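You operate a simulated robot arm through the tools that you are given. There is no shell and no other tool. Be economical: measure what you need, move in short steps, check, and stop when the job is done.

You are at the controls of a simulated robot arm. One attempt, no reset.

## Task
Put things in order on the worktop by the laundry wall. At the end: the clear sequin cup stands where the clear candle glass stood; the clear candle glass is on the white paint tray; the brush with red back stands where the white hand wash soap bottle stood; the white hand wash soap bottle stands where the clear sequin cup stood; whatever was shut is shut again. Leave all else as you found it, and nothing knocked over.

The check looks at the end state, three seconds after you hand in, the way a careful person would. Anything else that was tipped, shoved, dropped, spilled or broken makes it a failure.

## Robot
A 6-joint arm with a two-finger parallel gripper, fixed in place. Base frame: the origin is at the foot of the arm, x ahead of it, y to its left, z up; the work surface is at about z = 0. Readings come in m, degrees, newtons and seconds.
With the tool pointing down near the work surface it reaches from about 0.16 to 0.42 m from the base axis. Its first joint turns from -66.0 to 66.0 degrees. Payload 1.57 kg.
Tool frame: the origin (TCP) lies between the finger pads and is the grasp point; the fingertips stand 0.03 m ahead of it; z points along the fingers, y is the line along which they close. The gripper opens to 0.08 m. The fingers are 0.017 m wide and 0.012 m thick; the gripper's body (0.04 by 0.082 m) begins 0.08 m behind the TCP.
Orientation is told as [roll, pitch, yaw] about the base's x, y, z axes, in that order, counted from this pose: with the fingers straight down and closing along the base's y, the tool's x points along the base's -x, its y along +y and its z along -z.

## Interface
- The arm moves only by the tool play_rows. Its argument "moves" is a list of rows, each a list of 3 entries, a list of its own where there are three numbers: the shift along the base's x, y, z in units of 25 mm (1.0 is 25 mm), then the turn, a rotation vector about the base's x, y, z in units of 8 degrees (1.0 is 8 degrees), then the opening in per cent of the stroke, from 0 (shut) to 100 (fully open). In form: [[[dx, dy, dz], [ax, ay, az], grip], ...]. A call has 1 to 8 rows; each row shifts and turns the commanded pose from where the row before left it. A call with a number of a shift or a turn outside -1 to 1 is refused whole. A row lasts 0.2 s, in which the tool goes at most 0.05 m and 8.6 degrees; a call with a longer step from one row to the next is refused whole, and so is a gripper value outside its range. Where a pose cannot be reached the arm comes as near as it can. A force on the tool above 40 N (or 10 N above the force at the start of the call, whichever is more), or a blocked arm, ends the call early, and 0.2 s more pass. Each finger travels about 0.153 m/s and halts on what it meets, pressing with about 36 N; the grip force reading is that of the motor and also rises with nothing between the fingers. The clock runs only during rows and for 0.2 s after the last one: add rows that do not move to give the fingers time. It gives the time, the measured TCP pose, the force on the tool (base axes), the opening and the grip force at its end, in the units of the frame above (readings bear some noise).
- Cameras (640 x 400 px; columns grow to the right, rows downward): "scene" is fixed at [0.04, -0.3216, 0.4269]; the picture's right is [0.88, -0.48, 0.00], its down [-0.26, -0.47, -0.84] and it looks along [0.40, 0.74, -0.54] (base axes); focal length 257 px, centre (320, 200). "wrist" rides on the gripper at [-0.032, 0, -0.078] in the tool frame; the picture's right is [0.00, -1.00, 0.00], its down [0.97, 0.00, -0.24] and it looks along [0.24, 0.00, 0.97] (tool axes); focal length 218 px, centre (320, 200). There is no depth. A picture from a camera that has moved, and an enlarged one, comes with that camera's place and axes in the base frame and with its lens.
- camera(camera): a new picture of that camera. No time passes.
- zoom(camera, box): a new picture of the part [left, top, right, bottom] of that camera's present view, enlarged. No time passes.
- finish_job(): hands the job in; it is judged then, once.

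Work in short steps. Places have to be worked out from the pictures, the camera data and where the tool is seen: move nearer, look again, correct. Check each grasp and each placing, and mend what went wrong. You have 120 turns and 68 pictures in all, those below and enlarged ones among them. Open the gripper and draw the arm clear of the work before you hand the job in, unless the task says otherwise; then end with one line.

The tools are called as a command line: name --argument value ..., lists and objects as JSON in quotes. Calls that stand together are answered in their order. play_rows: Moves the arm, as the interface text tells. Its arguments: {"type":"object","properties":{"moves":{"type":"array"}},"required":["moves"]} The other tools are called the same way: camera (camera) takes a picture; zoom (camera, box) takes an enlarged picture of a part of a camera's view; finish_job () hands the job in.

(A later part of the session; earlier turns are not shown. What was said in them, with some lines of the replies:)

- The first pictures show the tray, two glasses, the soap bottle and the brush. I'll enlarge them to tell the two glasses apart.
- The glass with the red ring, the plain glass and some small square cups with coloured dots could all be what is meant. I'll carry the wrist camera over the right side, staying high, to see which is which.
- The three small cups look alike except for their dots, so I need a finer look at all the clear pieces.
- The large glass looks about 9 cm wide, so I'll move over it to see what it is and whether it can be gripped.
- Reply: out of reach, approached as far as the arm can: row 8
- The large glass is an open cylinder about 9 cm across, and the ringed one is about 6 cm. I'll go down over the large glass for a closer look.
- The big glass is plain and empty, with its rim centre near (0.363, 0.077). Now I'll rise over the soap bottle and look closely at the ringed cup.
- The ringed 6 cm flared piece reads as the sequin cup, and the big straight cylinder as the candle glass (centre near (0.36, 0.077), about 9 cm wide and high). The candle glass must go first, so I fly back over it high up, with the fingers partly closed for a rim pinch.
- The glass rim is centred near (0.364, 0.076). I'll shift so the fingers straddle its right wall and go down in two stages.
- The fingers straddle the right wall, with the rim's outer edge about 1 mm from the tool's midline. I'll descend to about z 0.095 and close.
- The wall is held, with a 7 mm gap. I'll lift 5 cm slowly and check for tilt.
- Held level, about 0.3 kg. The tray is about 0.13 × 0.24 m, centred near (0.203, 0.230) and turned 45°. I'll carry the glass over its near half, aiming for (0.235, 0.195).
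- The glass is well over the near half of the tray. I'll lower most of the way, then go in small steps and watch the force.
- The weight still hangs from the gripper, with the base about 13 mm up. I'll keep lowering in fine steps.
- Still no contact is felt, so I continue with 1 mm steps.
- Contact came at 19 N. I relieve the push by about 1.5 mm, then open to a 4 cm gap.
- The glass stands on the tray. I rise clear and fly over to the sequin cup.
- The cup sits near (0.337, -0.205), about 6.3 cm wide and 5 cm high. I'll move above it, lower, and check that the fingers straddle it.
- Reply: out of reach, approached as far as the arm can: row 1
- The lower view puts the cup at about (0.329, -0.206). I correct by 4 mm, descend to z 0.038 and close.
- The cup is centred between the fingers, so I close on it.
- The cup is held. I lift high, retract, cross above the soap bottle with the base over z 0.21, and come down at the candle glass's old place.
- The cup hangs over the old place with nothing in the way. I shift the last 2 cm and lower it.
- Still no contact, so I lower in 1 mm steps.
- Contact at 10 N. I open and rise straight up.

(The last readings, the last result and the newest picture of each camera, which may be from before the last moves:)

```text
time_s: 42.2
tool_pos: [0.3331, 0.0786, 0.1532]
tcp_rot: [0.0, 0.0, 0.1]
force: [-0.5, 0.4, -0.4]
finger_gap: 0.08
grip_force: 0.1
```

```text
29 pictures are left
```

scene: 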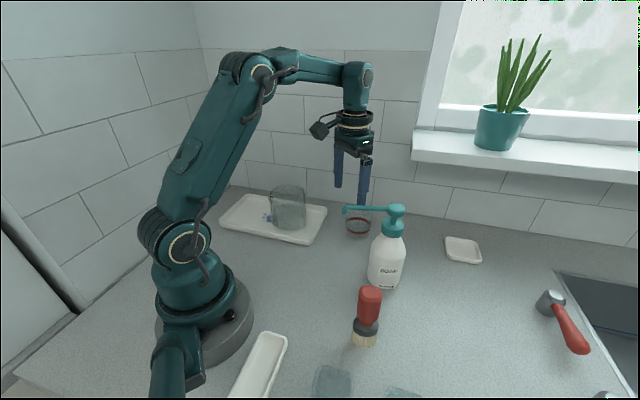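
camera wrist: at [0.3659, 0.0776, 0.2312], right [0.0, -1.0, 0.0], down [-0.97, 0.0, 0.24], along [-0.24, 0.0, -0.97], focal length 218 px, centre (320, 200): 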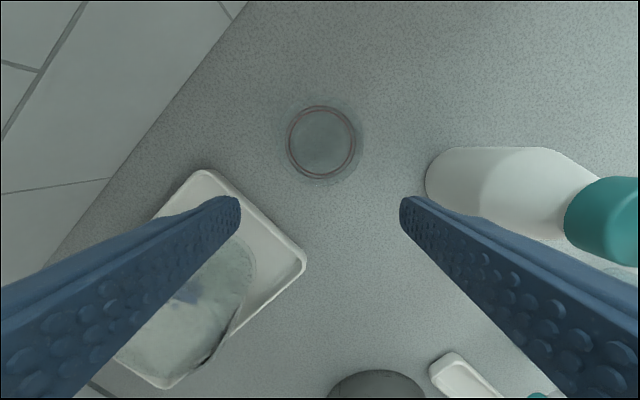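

The cup stands in place. Next is the soap bottle: I'll turn the tool -44° so the fingers clear the spout, and look from directly above the pump to centre on its collar.

play_rows --moves '[[[-0.6, 0, 1], [0, 0, 0], 100], [[-0.6, 0, 1], [0, 0, 0], 100], [[-0.6, 0, 1], [0, 0, -0.5], 100], [[-0.2, -0.6, 0.9], [0, 0, -1], 100], [[0, -1, 0.1], [0, 0, -1], 100], [[0, -1, 0], [0, 0, -1], 100], [[0, -1, 0], [0, 0, -1], 100], [[0.2, -0.8, 0], [0, 0, -1], 100]]'

play_rows --moves '[[[0.4, -0.9, 0], [0, 0, 0], 100], [[0.5, -0.9, 0], [0, 0, 0], 100], [[0, 0, 0], [0, 0, 0], 100]]'

camera --camera "wrist"

```text
time_s: 44.0
tool_pos: [0.2875, -0.0332, 0.2536]
tcp_rot: [0.2, 0.0, -44.2]
force: [1.1, -0.4, 0.7]
finger_gap: 0.08
grip_force: 0.1
```

```text
time_s: 44.8
tool_pos: [0.3105, -0.0786, 0.2531]
tcp_rot: [0.1, 0.1, -44.1]
force: [0.5, 0.2, 0.0]
finger_gap: 0.0801
grip_force: 0.1
```

```text
28 pictures are left
camera wrist: at [0.333, -0.1011, 0.3305], right [-0.69, -0.72, 0.0], down [-0.7, 0.67, 0.24], along [-0.17, 0.17, -0.97], focal length 218 px, centre (320, 200)
```

wrist: 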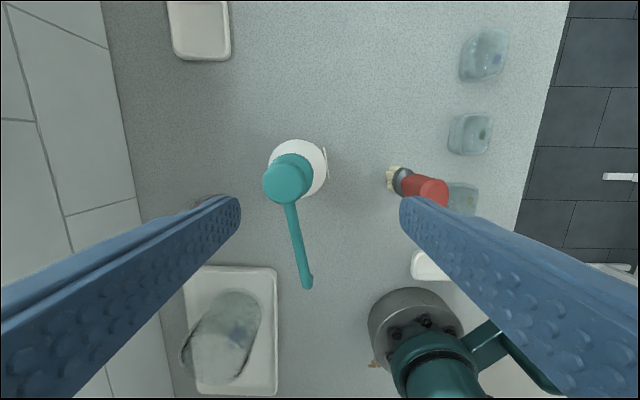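

The pump axis comes out at about (0.333, -0.065). I shift above it, slightly lower, and look again.

play_rows --moves '[[[0.3, 0.2, -0.4], [0, 0, 0], 100], [[0.6, 0.34, -0.4], [0, 0, 0], 100], [[0, 0, 0], [0, 0, 0], 100]]'

camera --camera "wrist"

zoom --camera "scene" --box '[300, 130, 480, 300]'

```text
time_s: 45.6
tool_pos: [0.3327, -0.0654, 0.2326]
tcp_rot: [0.1, 0.0, -43.9]
force: [-0.3, 0.0, -0.4]
finger_gap: 0.0801
grip_force: 0.0
```

```text
27 pictures are left
camera wrist: at [0.355, -0.0882, 0.3106], right [-0.7, -0.72, 0.0], down [-0.7, 0.67, 0.24], along [-0.17, 0.17, -0.97], focal length 218 px, centre (320, 200)
```

wrist: 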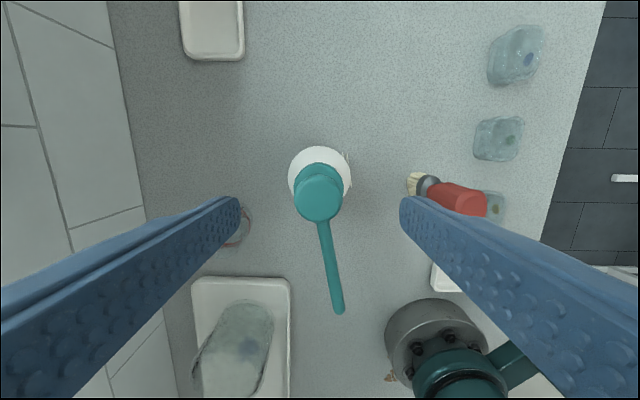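

```text
2.35 times, centred on (390, 215) of scene
camera zoom: at [0.04, -0.3216, 0.4269], right [0.88, -0.48, 0.0], down [-0.26, -0.47, -0.84], along [0.4, 0.74, -0.54], focal length 605 px, centre (155, 165)
```

zoom: 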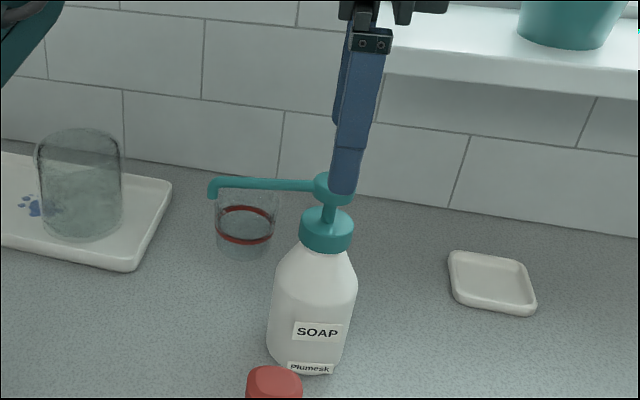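

The pump is centred within a few mm. The collar is about 4.2 cm wide at z 0.115-0.143, with a shoulder flaring out below it, so I descend to z 0.145 and close gently.

play_rows --moves '[[[0.08, -0.08, -0.5], [0, 0, 0], 100], [[0, 0, -0.8], [0, 0, 0], 100], [[0, 0, -0.8], [0, 0, 0], 100], [[0, 0, -0.8], [0, 0, 0], 100], [[0, 0, -0.6], [0, 0, 0], 100], [[0, 0, 0], [0, 0, 0], 100]]'

zoom --camera "scene" --box '[330, 150, 450, 300]'

camera --camera "wrist"

```text
time_s: 47.0
tool_pos: [0.3352, -0.0661, 0.1472]
tcp_rot: [-0.1, 0.0, -44.1]
force: [-0.2, -0.2, -0.3]
finger_gap: 0.08
grip_force: 0.0
```

```text
2.67 times, centred on (390, 225) of scene
camera zoom: at [0.04, -0.3216, 0.4269], right [0.88, -0.48, 0.0], down [-0.26, -0.47, -0.84], along [0.4, 0.74, -0.54], focal length 686 px, centre (133, 133)
```

zoom: 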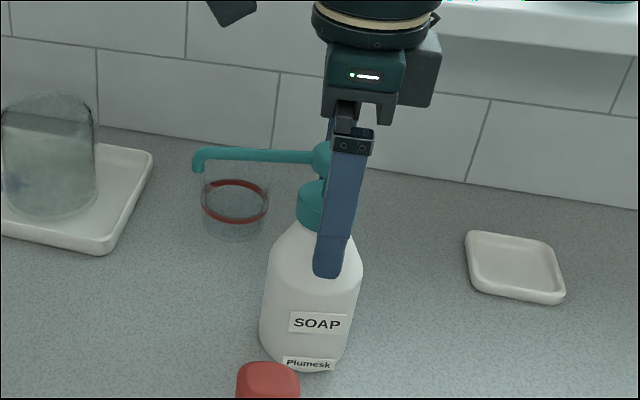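

```text
24 pictures are left
camera wrist: at [0.3574, -0.0893, 0.2249], right [-0.69, -0.72, 0.0], down [-0.7, 0.67, 0.24], along [-0.17, 0.17, -0.97], focal length 218 px, centre (320, 200)
```

wrist: 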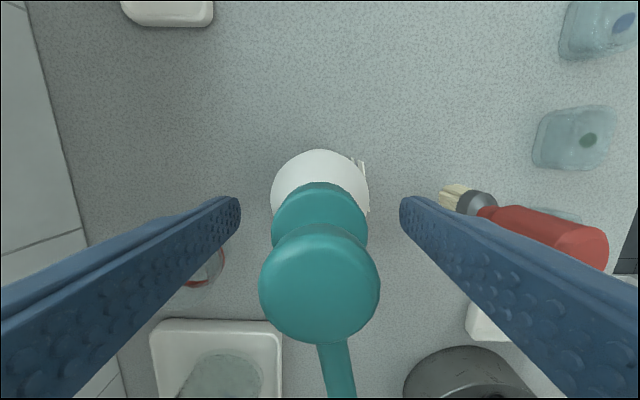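

Laterally it's centred; the collar sits about 3-4 mm toward the spout, so I adjust and close.

play_rows --moves '[[[-0.1, 0.1, 0], [0, 0, 0], 100], [[0, 0, 0], [0, 0, 0], 80], [[0, 0, 0], [0, 0, 0], 60], [[0, 0, 0], [0, 0, 0], 45], [[0, 0, 0], [0, 0, 0], 30], [[0, 0, 0], [0, 0, 0], 30]]'

zoom --camera "scene" --box '[330, 150, 450, 300]'

```text
time_s: 48.4
tool_pos: [0.3324, -0.0632, 0.1482]
tcp_rot: [0.0, -0.1, -44.0]
force: [-0.9, -0.6, 0.3]
finger_gap: 0.0386
grip_force: 35.6
```

```text
2.67 times, centred on (390, 225) of scene
camera zoom: at [0.04, -0.3216, 0.4269], right [0.88, -0.48, 0.0], down [-0.26, -0.47, -0.84], along [0.4, 0.74, -0.54], focal length 686 px, centre (133, 133)
```

zoom: 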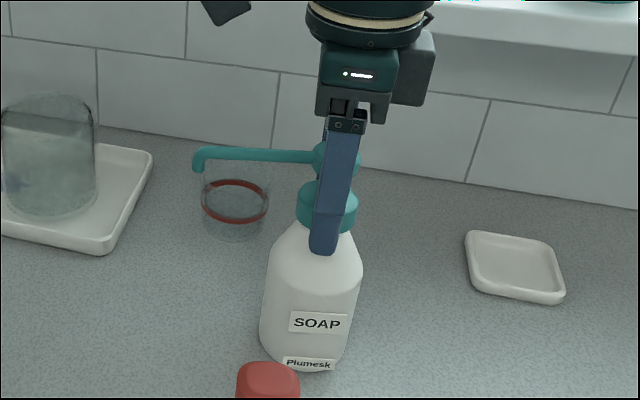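

The collar is held. I lift 4 cm gently and check.

play_rows --moves '[[[0, 0, 0.2], [0, 0, 0], 30], [[0, 0, 0.4], [0, 0, 0], 30], [[0, 0, 0.5], [0, 0, 0], 30], [[0, 0, 0.5], [0, 0, 0], 30], [[0, 0, 0], [0, 0, 0], 30]]'

zoom --camera "scene" --box '[330, 150, 450, 300]'

```text
time_s: 49.6
tool_pos: [0.3315, -0.063, 0.185]
tcp_rot: [0.0, 0.0, -44.0]
force: [-1.1, -0.9, -2.6]
finger_gap: 0.0385
grip_force: 35.5
```

```text
2.67 times, centred on (390, 225) of scene
camera zoom: at [0.04, -0.3216, 0.4268], right [0.88, -0.48, 0.0], down [-0.26, -0.47, -0.84], along [0.4, 0.74, -0.54], focal length 686 px, centre (133, 133)
```

zoom: 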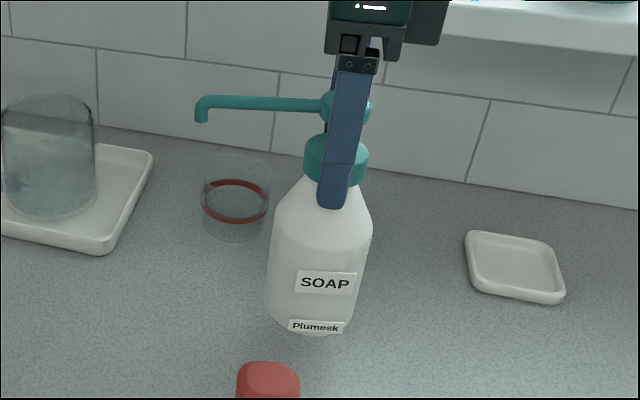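

The bottle hangs upright. The far spot is out of reach at this height, so I carry it low, with its base about 1.5 cm up, along the clear strip to the cup's old place (0.329, -0.206).

play_rows --moves '[[[0, -0.4, -0.4], [0, 0, 0], 30], [[0, -0.8, -0.5], [0, 0, 0], 30], [[0, -0.8, 0], [0, 0, 0], 30], [[0, -0.8, 0], [0, 0, 0], 30], [[0, -0.8, 0], [0, 0, 0], 30], [[0, -0.8, 0], [0, 0, 0], 30], [[-0.1, -0.8, 0], [0, 0, 0], 30], [[0, -0.5, 0], [0, 0, 0], 30]]'

zoom --camera "scene" --box '[360, 180, 560, 370]'

```text
time_s: 51.4
tool_pos: [0.3282, -0.2073, 0.161]
tcp_rot: [0.0, 0.2, -44.0]
force: [-0.2, -0.2, -2.5]
finger_gap: 0.0388
grip_force: 36.7
```

```text
2.11 times, centred on (460, 275) of scene
camera zoom: at [0.04, -0.3216, 0.4268], right [0.88, -0.48, 0.0], down [-0.26, -0.47, -0.84], along [0.4, 0.74, -0.54], focal length 542 px, centre (25, 42)
```

zoom: 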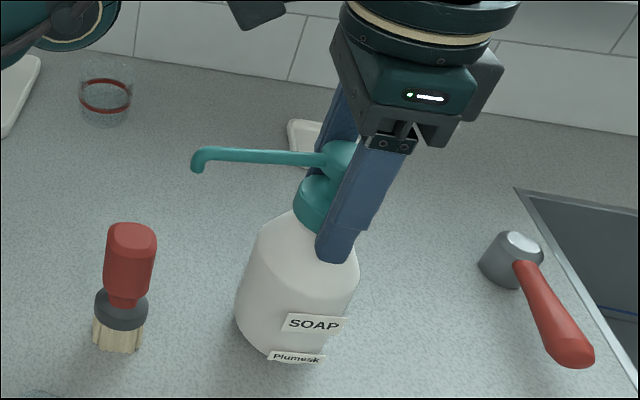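

It's at the target. I lower to first contact in small steps.

play_rows --moves '[[[0, 0, -0.2], [0, 0, 0], 30], [[0, 0, -0.2], [0, 0, 0], 30], [[0, 0, 0], [0, 0, 0], 30]]'

play_rows --moves '[[[0, 0, -0.07], [0, 0, 0], 30], [[0, 0, 0], [0, 0, 0], 30]]'

play_rows --moves '[[[0, 0, -0.05], [0, 0, 0], 30], [[0, 0, 0], [0, 0, 0], 30]]'

```text
time_s: 52.2
tool_pos: [0.3296, -0.2075, 0.1531]
tcp_rot: [0.0, 0.1, -44.0]
force: [-0.2, -0.2, -2.7]
finger_gap: 0.0388
grip_force: 36.2
```

```text
time_s: 52.8
tool_pos: [0.3311, -0.2058, 0.1508]
tcp_rot: [0.1, 0.2, -44.0]
force: [-0.1, 0.6, -2.5]
finger_gap: 0.0385
grip_force: 36.0
```

```text
time_s: 53.4
tool_pos: [0.3329, -0.2084, 0.1507]
tcp_rot: [-0.1, 0.2, -43.9]
force: [-0.1, 0.6, -3.1]
finger_gap: 0.0389
grip_force: 35.5
```

play_rows --moves '[[[0, 0, -0.05], [0, 0, 0], 30], [[0, 0, 0], [0, 0, 0], 30]]'

play_rows --moves '[[[0, 0, -0.05], [0, 0, 0], 30], [[0, 0, 0], [0, 0, 0], 30]]'

```text
time_s: 54.0
tool_pos: [0.3337, -0.2091, 0.1509]
tcp_rot: [-0.1, 0.0, -44.0]
force: [0.5, 0.3, -2.5]
finger_gap: 0.0386
grip_force: 36.1
out of reach, approached as far as the arm can: row 1
```

```text
time_s: 54.6
tool_pos: [0.3302, -0.2063, 0.1473]
tcp_rot: [0.0, 0.0, -43.9]
force: [0.1, 0.1, -3.6]
finger_gap: 0.0384
grip_force: 35.6
```

play_rows --moves '[[[0, 0, -0.05], [0, 0, 0], 30], [[0, 0, 0], [0, 0, 0], 30]]'

```text
time_s: 55.2
tool_pos: [0.3294, -0.2062, 0.1474]
tcp_rot: [-0.1, 0.0, -44.0]
force: [-2.9, 1.9, 8.2]
finger_gap: 0.0387
grip_force: 36.2
```

Contact made at 8 N. I open fully, then rise while retracting along the spout's direction, since straight up is out of reach here.

play_rows --moves '[[[0, 0, 0], [0, 0, 0], 50], [[0, 0, 0], [0, 0, 0], 75], [[0, 0, 0], [0, 0, 0], 100], [[0, 0, 0], [0, 0, 0], 100]]'

play_rows --moves '[[[-0.1, 0.07, 0.3], [0, 0, 0], 100], [[-0.2, 0.15, 0.5], [0, 0, 0], 100], [[-0.3, 0.2, 0.5], [0, 0, 0], 100], [[-0.3, 0.2, 0.5], [0, 0, 0], 100], [[-0.3, 0.2, 0.5], [0, 0, 0], 100], [[-0.3, 0.2, 0.6], [0, 0, 0], 100], [[-0.3, 0.2, 0.7], [0, 0, 0], 100], [[-0.3, 0.2, 0.7], [0, 0, 0], 100]]'

camera --camera "scene"

camera --camera "wrist"

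```text
time_s: 56.2
tool_pos: [0.3297, -0.206, 0.1455]
tcp_rot: [0.0, -0.1, -44.0]
force: [0.1, 1.0, 0.6]
finger_gap: 0.0801
grip_force: 0.1
```

```text
time_s: 58.0
tool_pos: [0.278, -0.1698, 0.2561]
tcp_rot: [0.0, 0.0, -44.1]
force: [0.2, 0.0, 0.1]
finger_gap: 0.0802
grip_force: 0.0
```

```text
20 pictures are left
```

scene: 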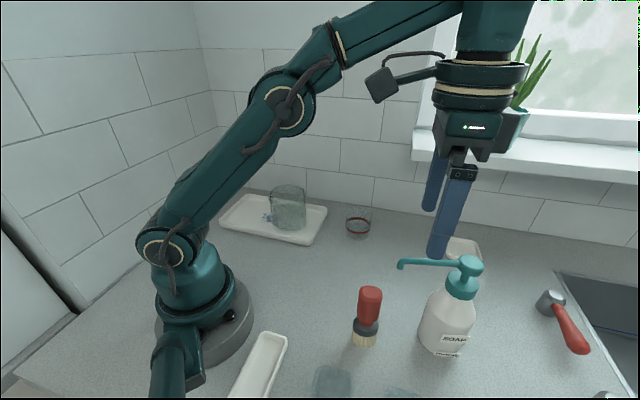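

```text
19 pictures are left
camera wrist: at [0.3015, -0.1934, 0.3337], right [-0.7, -0.72, 0.0], down [-0.7, 0.67, 0.24], along [-0.17, 0.17, -0.97], focal length 218 px, centre (320, 200)
```

wrist: 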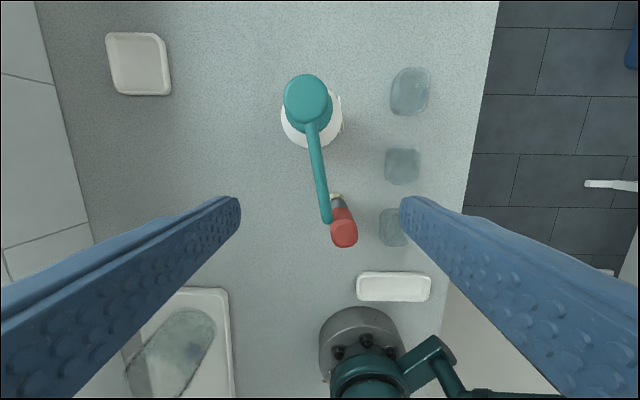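

The soap stands at the cup's place. The spout tip now hangs about 4 cm beyond the brush (axis near (0.213, -0.148), 12 cm tall). I'll therefore grip the brush handle with the tool leaning back 35° toward the base, so palm and camera stay clear of the spout. First I retract and tilt at a safe spot.

play_rows --moves '[[[-0.8, 0.35, 0], [0, 0, 0.56], 90], [[-0.8, 0.35, 0], [0, 0, 0.56], 80], [[-0.8, 0.35, 0], [-0.5, -0.717, 0], 75], [[-0.7, 0.35, 0], [-0.5, -0.717, 0], 75], [[-0.6, 0.35, 0], [-0.5, -0.717, 0], 75], [[-0.4, 0.3, 0], [-0.5, -0.717, 0], 75], [[0, 0, 0], [-0.5, -0.717, 0], 75], [[0, 0, 0], [0, 0, 0], 75]]'

camera --camera "wrist"

camera --camera "scene"

```text
time_s: 59.8
tool_pos: [0.1756, -0.1183, 0.2534]
tcp_rot: [0.2, -35.2, -35.1]
force: [0.5, -0.2, -0.8]
finger_gap: 0.06
grip_force: 0.0
```

```text
18 pictures are left
camera wrist: at [0.1603, -0.109, 0.3358], right [-0.57, -0.82, 0.0], down [-0.76, 0.54, -0.36], along [0.3, -0.21, -0.93], focal length 218 px, centre (320, 200)
```

wrist: 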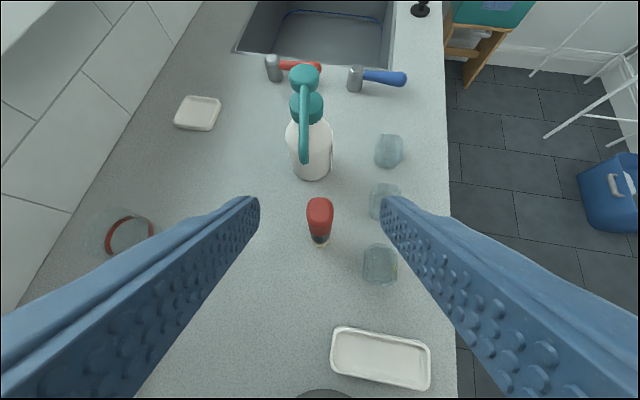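

```text
17 pictures are left
```

scene: 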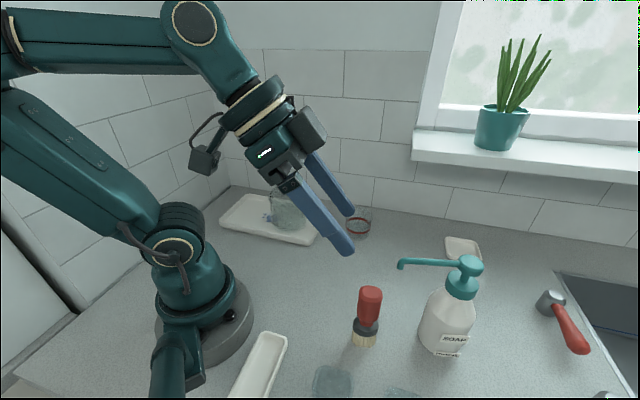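

The brush lies on the tool's midline and the spout is well beyond it. I go down to z 0.155, then slide in along the tilted tool axis, stopping short to check.

play_rows --moves '[[[0, 0, -1], [0, 0, 0], 75], [[0, 0, -1], [0, 0, 0], 75], [[0, 0, -1], [0, 0, 0], 75], [[0, 0, -0.94], [0, 0, 0], 75], [[0.3, -0.23, -0.54], [0, 0, 0], 75], [[0.3, -0.23, -0.54], [0, 0, 0], 75]]'

camera --camera "wrist"

zoom --camera "scene" --box '[300, 220, 460, 370]'

```text
time_s: 61.2
tool_pos: [0.2021, -0.1529, 0.1619]
tcp_rot: [0.3, -34.8, -35.1]
force: [-0.2, 0.0, 0.7]
finger_gap: 0.0603
grip_force: 0.0
out of reach, approached as far as the arm can: row 3, 4, 5, 6
```

```text
16 pictures are left
camera wrist: at [0.1873, -0.1444, 0.2434], right [-0.57, -0.82, 0.0], down [-0.77, 0.54, -0.36], along [0.29, -0.2, -0.93], focal length 218 px, centre (320, 200)
```

wrist: 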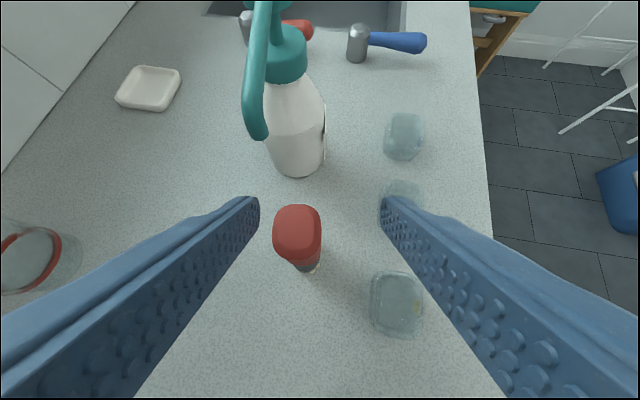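

```text
2.67 times, centred on (380, 295) of scene
camera zoom: at [0.04, -0.3216, 0.4269], right [0.88, -0.48, 0.0], down [-0.26, -0.47, -0.84], along [0.4, 0.74, -0.54], focal length 686 px, centre (160, -53)
```

zoom: 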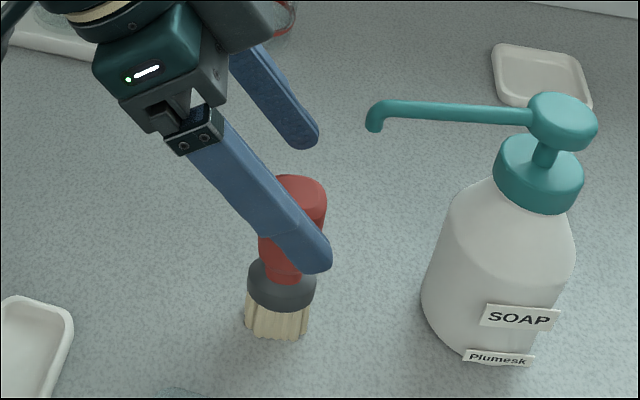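

With 35° of tilt the arm can't get this low, so it drifted sideways, still above the handle and touching nothing. I go back up and reduce the tilt to 20°, which still keeps the camera about 4 cm from the spout tip.

play_rows --moves '[[[0, 0, 1], [0, 0, 0], 75], [[0, 0, 1], [0, 0, 0], 75], [[0, 0, 1], [0, 0, 0], 75], [[0, 0, 0], [0.54, 0.768, 0], 75], [[0, 0, 0], [0.54, 0.768, 0], 75], [[0, 0, 0], [0, 0, 0], 75]]'

```text
time_s: 62.6
tool_pos: [0.2018, -0.1539, 0.2371]
tcp_rot: [0.2, -19.9, -35.0]
force: [0.4, 1.1, 0.1]
finger_gap: 0.06
grip_force: 0.1
```

play_rows --moves '[[[-0.18, 0.42, 0], [0, 0, 0], 75], [[-0.18, 0.42, -0.6], [0, 0, 0], 75], [[0, 0, -0.9], [0, 0, 0], 75], [[0, 0, -0.9], [0, 0, 0], 75], [[0, 0, -0.9], [0, 0, 0], 75], [[0, 0, 0], [0, 0, 0], 75]]'

camera --camera "wrist"

```text
time_s: 64.0
tool_pos: [0.1928, -0.1314, 0.154]
tcp_rot: [0.2, -20.1, -35.2]
force: [0.3, 0.2, 0.1]
finger_gap: 0.06
grip_force: 0.0
```

```text
14 pictures are left
camera wrist: at [0.1948, -0.1349, 0.2392], right [-0.57, -0.82, 0.0], down [-0.81, 0.57, -0.11], along [0.09, -0.06, -0.99], focal length 218 px, centre (320, 200)
```

wrist: 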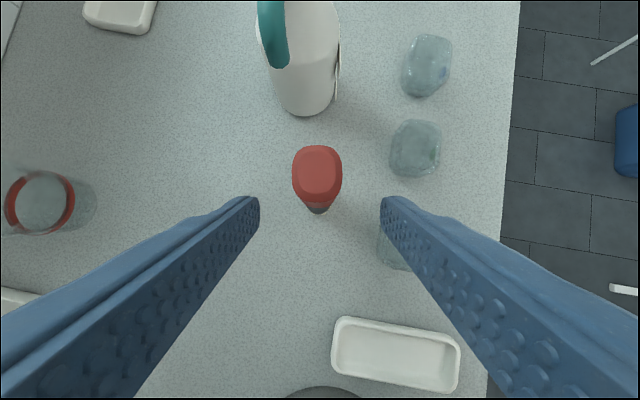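

The handle is centred (about 2.7 cm wide). I slide down along it to z 0.088 and check before closing.

play_rows --moves '[[[0.22, -0.165, -0.66], [0, 0, 0], 75], [[0.22, -0.165, -0.66], [0, 0, 0], 75], [[0.22, -0.165, -0.66], [0, 0, 0], 75], [[0.22, -0.165, -0.66], [0, 0, 0], 75], [[0, 0, 0], [0, 0, 0], 75]]'

zoom --camera "scene" --box '[300, 220, 460, 370]'

```text
time_s: 65.2
tool_pos: [0.2169, -0.1501, 0.0887]
tcp_rot: [0.2, -20.0, -35.1]
force: [0.3, -0.7, 0.1]
finger_gap: 0.0603
grip_force: 0.1
```

```text
2.67 times, centred on (380, 295) of scene
camera zoom: at [0.04, -0.3216, 0.4269], right [0.88, -0.48, 0.0], down [-0.26, -0.47, -0.84], along [0.4, 0.74, -0.54], focal length 686 px, centre (160, -53)
```

zoom: 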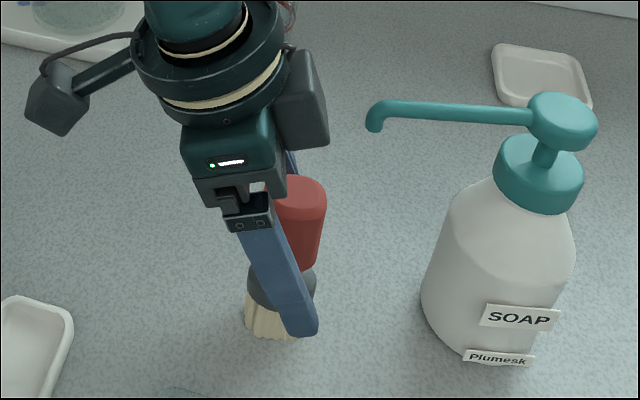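

Calculated and seen fingertip positions agree (z 0.06, above the ferrule). I close on the handle.

play_rows --moves '[[[0, 0, 0], [0, 0, 0], 60], [[0, 0, 0], [0, 0, 0], 45], [[0, 0, 0], [0, 0, 0], 30], [[0, 0, 0], [0, 0, 0], 20], [[0, 0, 0], [0, 0, 0], 20]]'

play_rows --moves '[[[0, 0, 0.2], [0, 0, 0], 20], [[0, 0, 0.5], [0, 0, 0], 20], [[-0.4, 0.3, 0.3], [0, 0, 0], 20], [[0, 0, 0], [0, 0, 0], 20]]'

zoom --camera "scene" --box '[300, 220, 460, 370]'

```text
time_s: 66.4
tool_pos: [0.2173, -0.1499, 0.0896]
tcp_rot: [0.1, -20.1, -35.2]
force: [-0.1, -0.3, 0.1]
finger_gap: 0.0285
grip_force: 36.1
```

```text
time_s: 67.4
tool_pos: [0.2064, -0.1404, 0.1147]
tcp_rot: [0.3, -19.9, -35.1]
force: [-0.7, 0.8, -0.8]
finger_gap: 0.0283
grip_force: 36.0
```

```text
2.67 times, centred on (380, 295) of scene
camera zoom: at [0.04, -0.3216, 0.4268], right [0.88, -0.48, 0.0], down [-0.26, -0.47, -0.84], along [0.4, 0.74, -0.54], focal length 686 px, centre (160, -53)
```

zoom: 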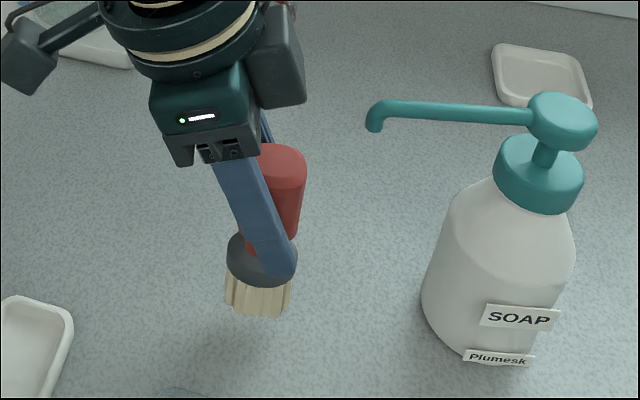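

The brush is held upright, 2.5 cm up. I move left first, away from the spout, then forward to the soap's old place (0.333, -0.064).

play_rows --moves '[[[0, 0.8, 0.2], [0, 0, 0], 20], [[0, 1, 0], [0, 0, 0], 20], [[0, 1, 0], [0, 0, 0], 20], [[0.8, 0.2, 0], [0, 0, 0], 20], [[0.9, 0, 0], [0, 0, 0], 20], [[0.9, 0, 0], [0, 0, 0], 20], [[0.9, 0, 0], [0, 0, 0], 20], [[0.9, 0, 0], [0, 0, 0], 20]]'

play_rows --moves '[[[0.66, 0, 0], [0, 0, 0], 20], [[0, 0, 0], [0, 0, 0], 20]]'

zoom --camera "scene" --box '[310, 160, 510, 320]'

```text
time_s: 69.2
tool_pos: [0.3151, -0.0669, 0.1206]
tcp_rot: [0.2, -19.9, -35.1]
force: [-0.6, 0.2, -0.9]
finger_gap: 0.0284
grip_force: 36.1
```

```text
time_s: 69.8
tool_pos: [0.3322, -0.0675, 0.1203]
tcp_rot: [0.1, -20.0, -35.1]
force: [0.4, -0.3, -1.2]
finger_gap: 0.0283
grip_force: 36.2
```

```text
2.50 times, centred on (410, 240) of scene
camera zoom: at [0.04, -0.3216, 0.4269], right [0.88, -0.48, 0.0], down [-0.26, -0.47, -0.84], along [0.4, 0.74, -0.54], focal length 643 px, centre (95, 100)
```

zoom: 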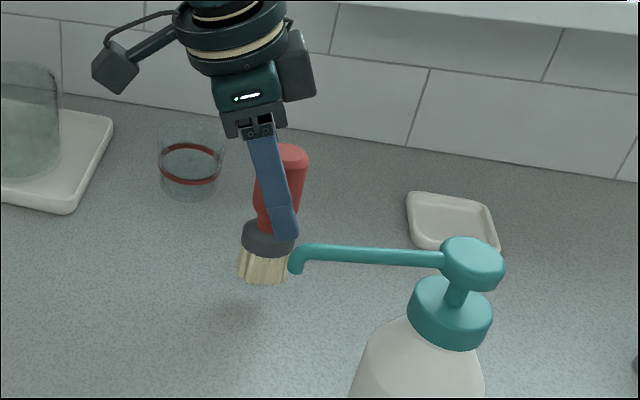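

The bristles are near (0.329, -0.069). I nudge by 3 mm and lower toward contact.

play_rows --moves '[[[0.1, 0.12, 0], [0, 0, 0], 20], [[0, 0, -0.5], [0, 0, 0], 20], [[0, 0, -0.4], [0, 0, 0], 20], [[0, 0, -0.2], [0, 0, 0], 20], [[0, 0, 0], [0, 0, 0], 20]]'

play_rows --moves '[[[0, 0, -0.06], [0, 0, 0], 20], [[0, 0, 0], [0, 0, 0], 20]]'

play_rows --moves '[[[0, 0, -0.05], [0, 0, 0], 20], [[0, 0, 0], [0, 0, 0], 20]]'

```text
time_s: 71.0
tool_pos: [0.3342, -0.0622, 0.0923]
tcp_rot: [0.2, -19.9, -35.1]
force: [0.3, -1.5, -0.7]
finger_gap: 0.0284
grip_force: 36.3
```

```text
time_s: 71.6
tool_pos: [0.334, -0.0628, 0.0905]
tcp_rot: [0.3, -20.0, -35.1]
force: [-0.6, -0.1, -1.1]
finger_gap: 0.0281
grip_force: 36.0
```

```text
time_s: 72.2
tool_pos: [0.3336, -0.063, 0.089]
tcp_rot: [0.2, -20.0, -35.0]
force: [-1.5, 1.2, 4.2]
finger_gap: 0.0284
grip_force: 36.3
```

Contact at 4 N. I open to 6 cm and withdraw along the tilted tool axis.

play_rows --moves '[[[0, 0, 0], [0, 0, 0], 50], [[0, 0, 0], [0, 0, 0], 75], [[0, 0, 0], [0, 0, 0], 75], [[-0.2, 0.14, 0.66], [0, 0, 0], 75], [[-0.22, 0.155, 0.75], [0, 0, 0], 75], [[-0.22, 0.155, 0.75], [0, 0, 0], 75], [[-0.22, 0.155, 0.75], [0, 0, 0], 75], [[-0.3, 0.2, 0.9], [0, 0, 0], 75]]'

play_rows --moves '[[[-0.5, 0.2, 0.9], [0, 0, 0], 75], [[-0.8, 0.2, 0.8], [0, 0, 0], 75], [[-0.8, 0.2, 0], [0, 0, 0], 75], [[0, 0, 0], [0, 0, 0], 75]]'

camera --camera "scene"

camera --camera "wrist"

```text
time_s: 74.0
tool_pos: [0.3046, -0.0429, 0.185]
tcp_rot: [0.2, -20.0, -35.1]
force: [0.2, -0.3, -0.3]
finger_gap: 0.0601
grip_force: 0.0
```

```text
time_s: 75.0
tool_pos: [0.2519, -0.0283, 0.2273]
tcp_rot: [0.2, -20.1, -35.0]
force: [1.1, 0.2, -0.1]
finger_gap: 0.0602
grip_force: 0.0
```

```text
10 pictures are left
```

scene: 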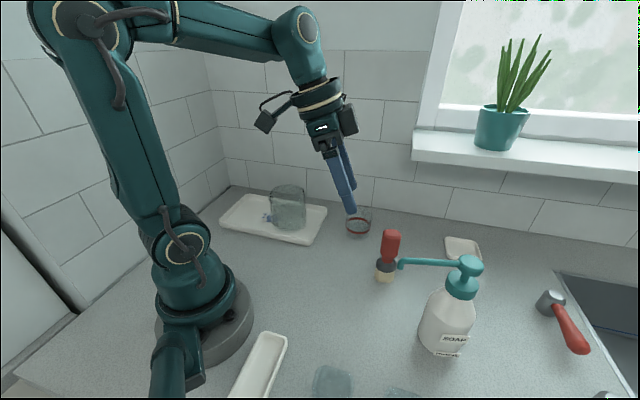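

```text
9 pictures are left
camera wrist: at [0.2547, -0.0317, 0.3117], right [-0.57, -0.82, 0.0], down [-0.81, 0.57, -0.11], along [0.09, -0.06, -0.99], focal length 218 px, centre (320, 200)
```

wrist: 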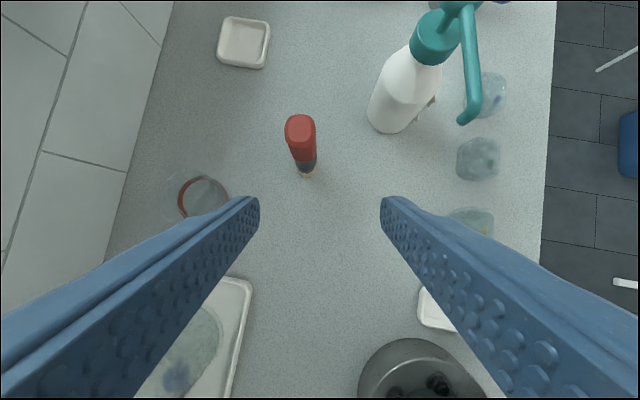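

All four things stand where they should (the brush base at the same picture point the soap had), the gripper is open and the arm is clear, so I hand in.

finish_job

```text
The job is handed in.
```

I made all four moves and handed the job in. In the last pictures everything was standing, and nothing looked tipped or shoved. I took the red-ringed cup to be the clear sequin cup and the large straight glass to be the clear candle glass. Neither is labelled, so that was a judgement. I saw nothing shut, and opened nothing.
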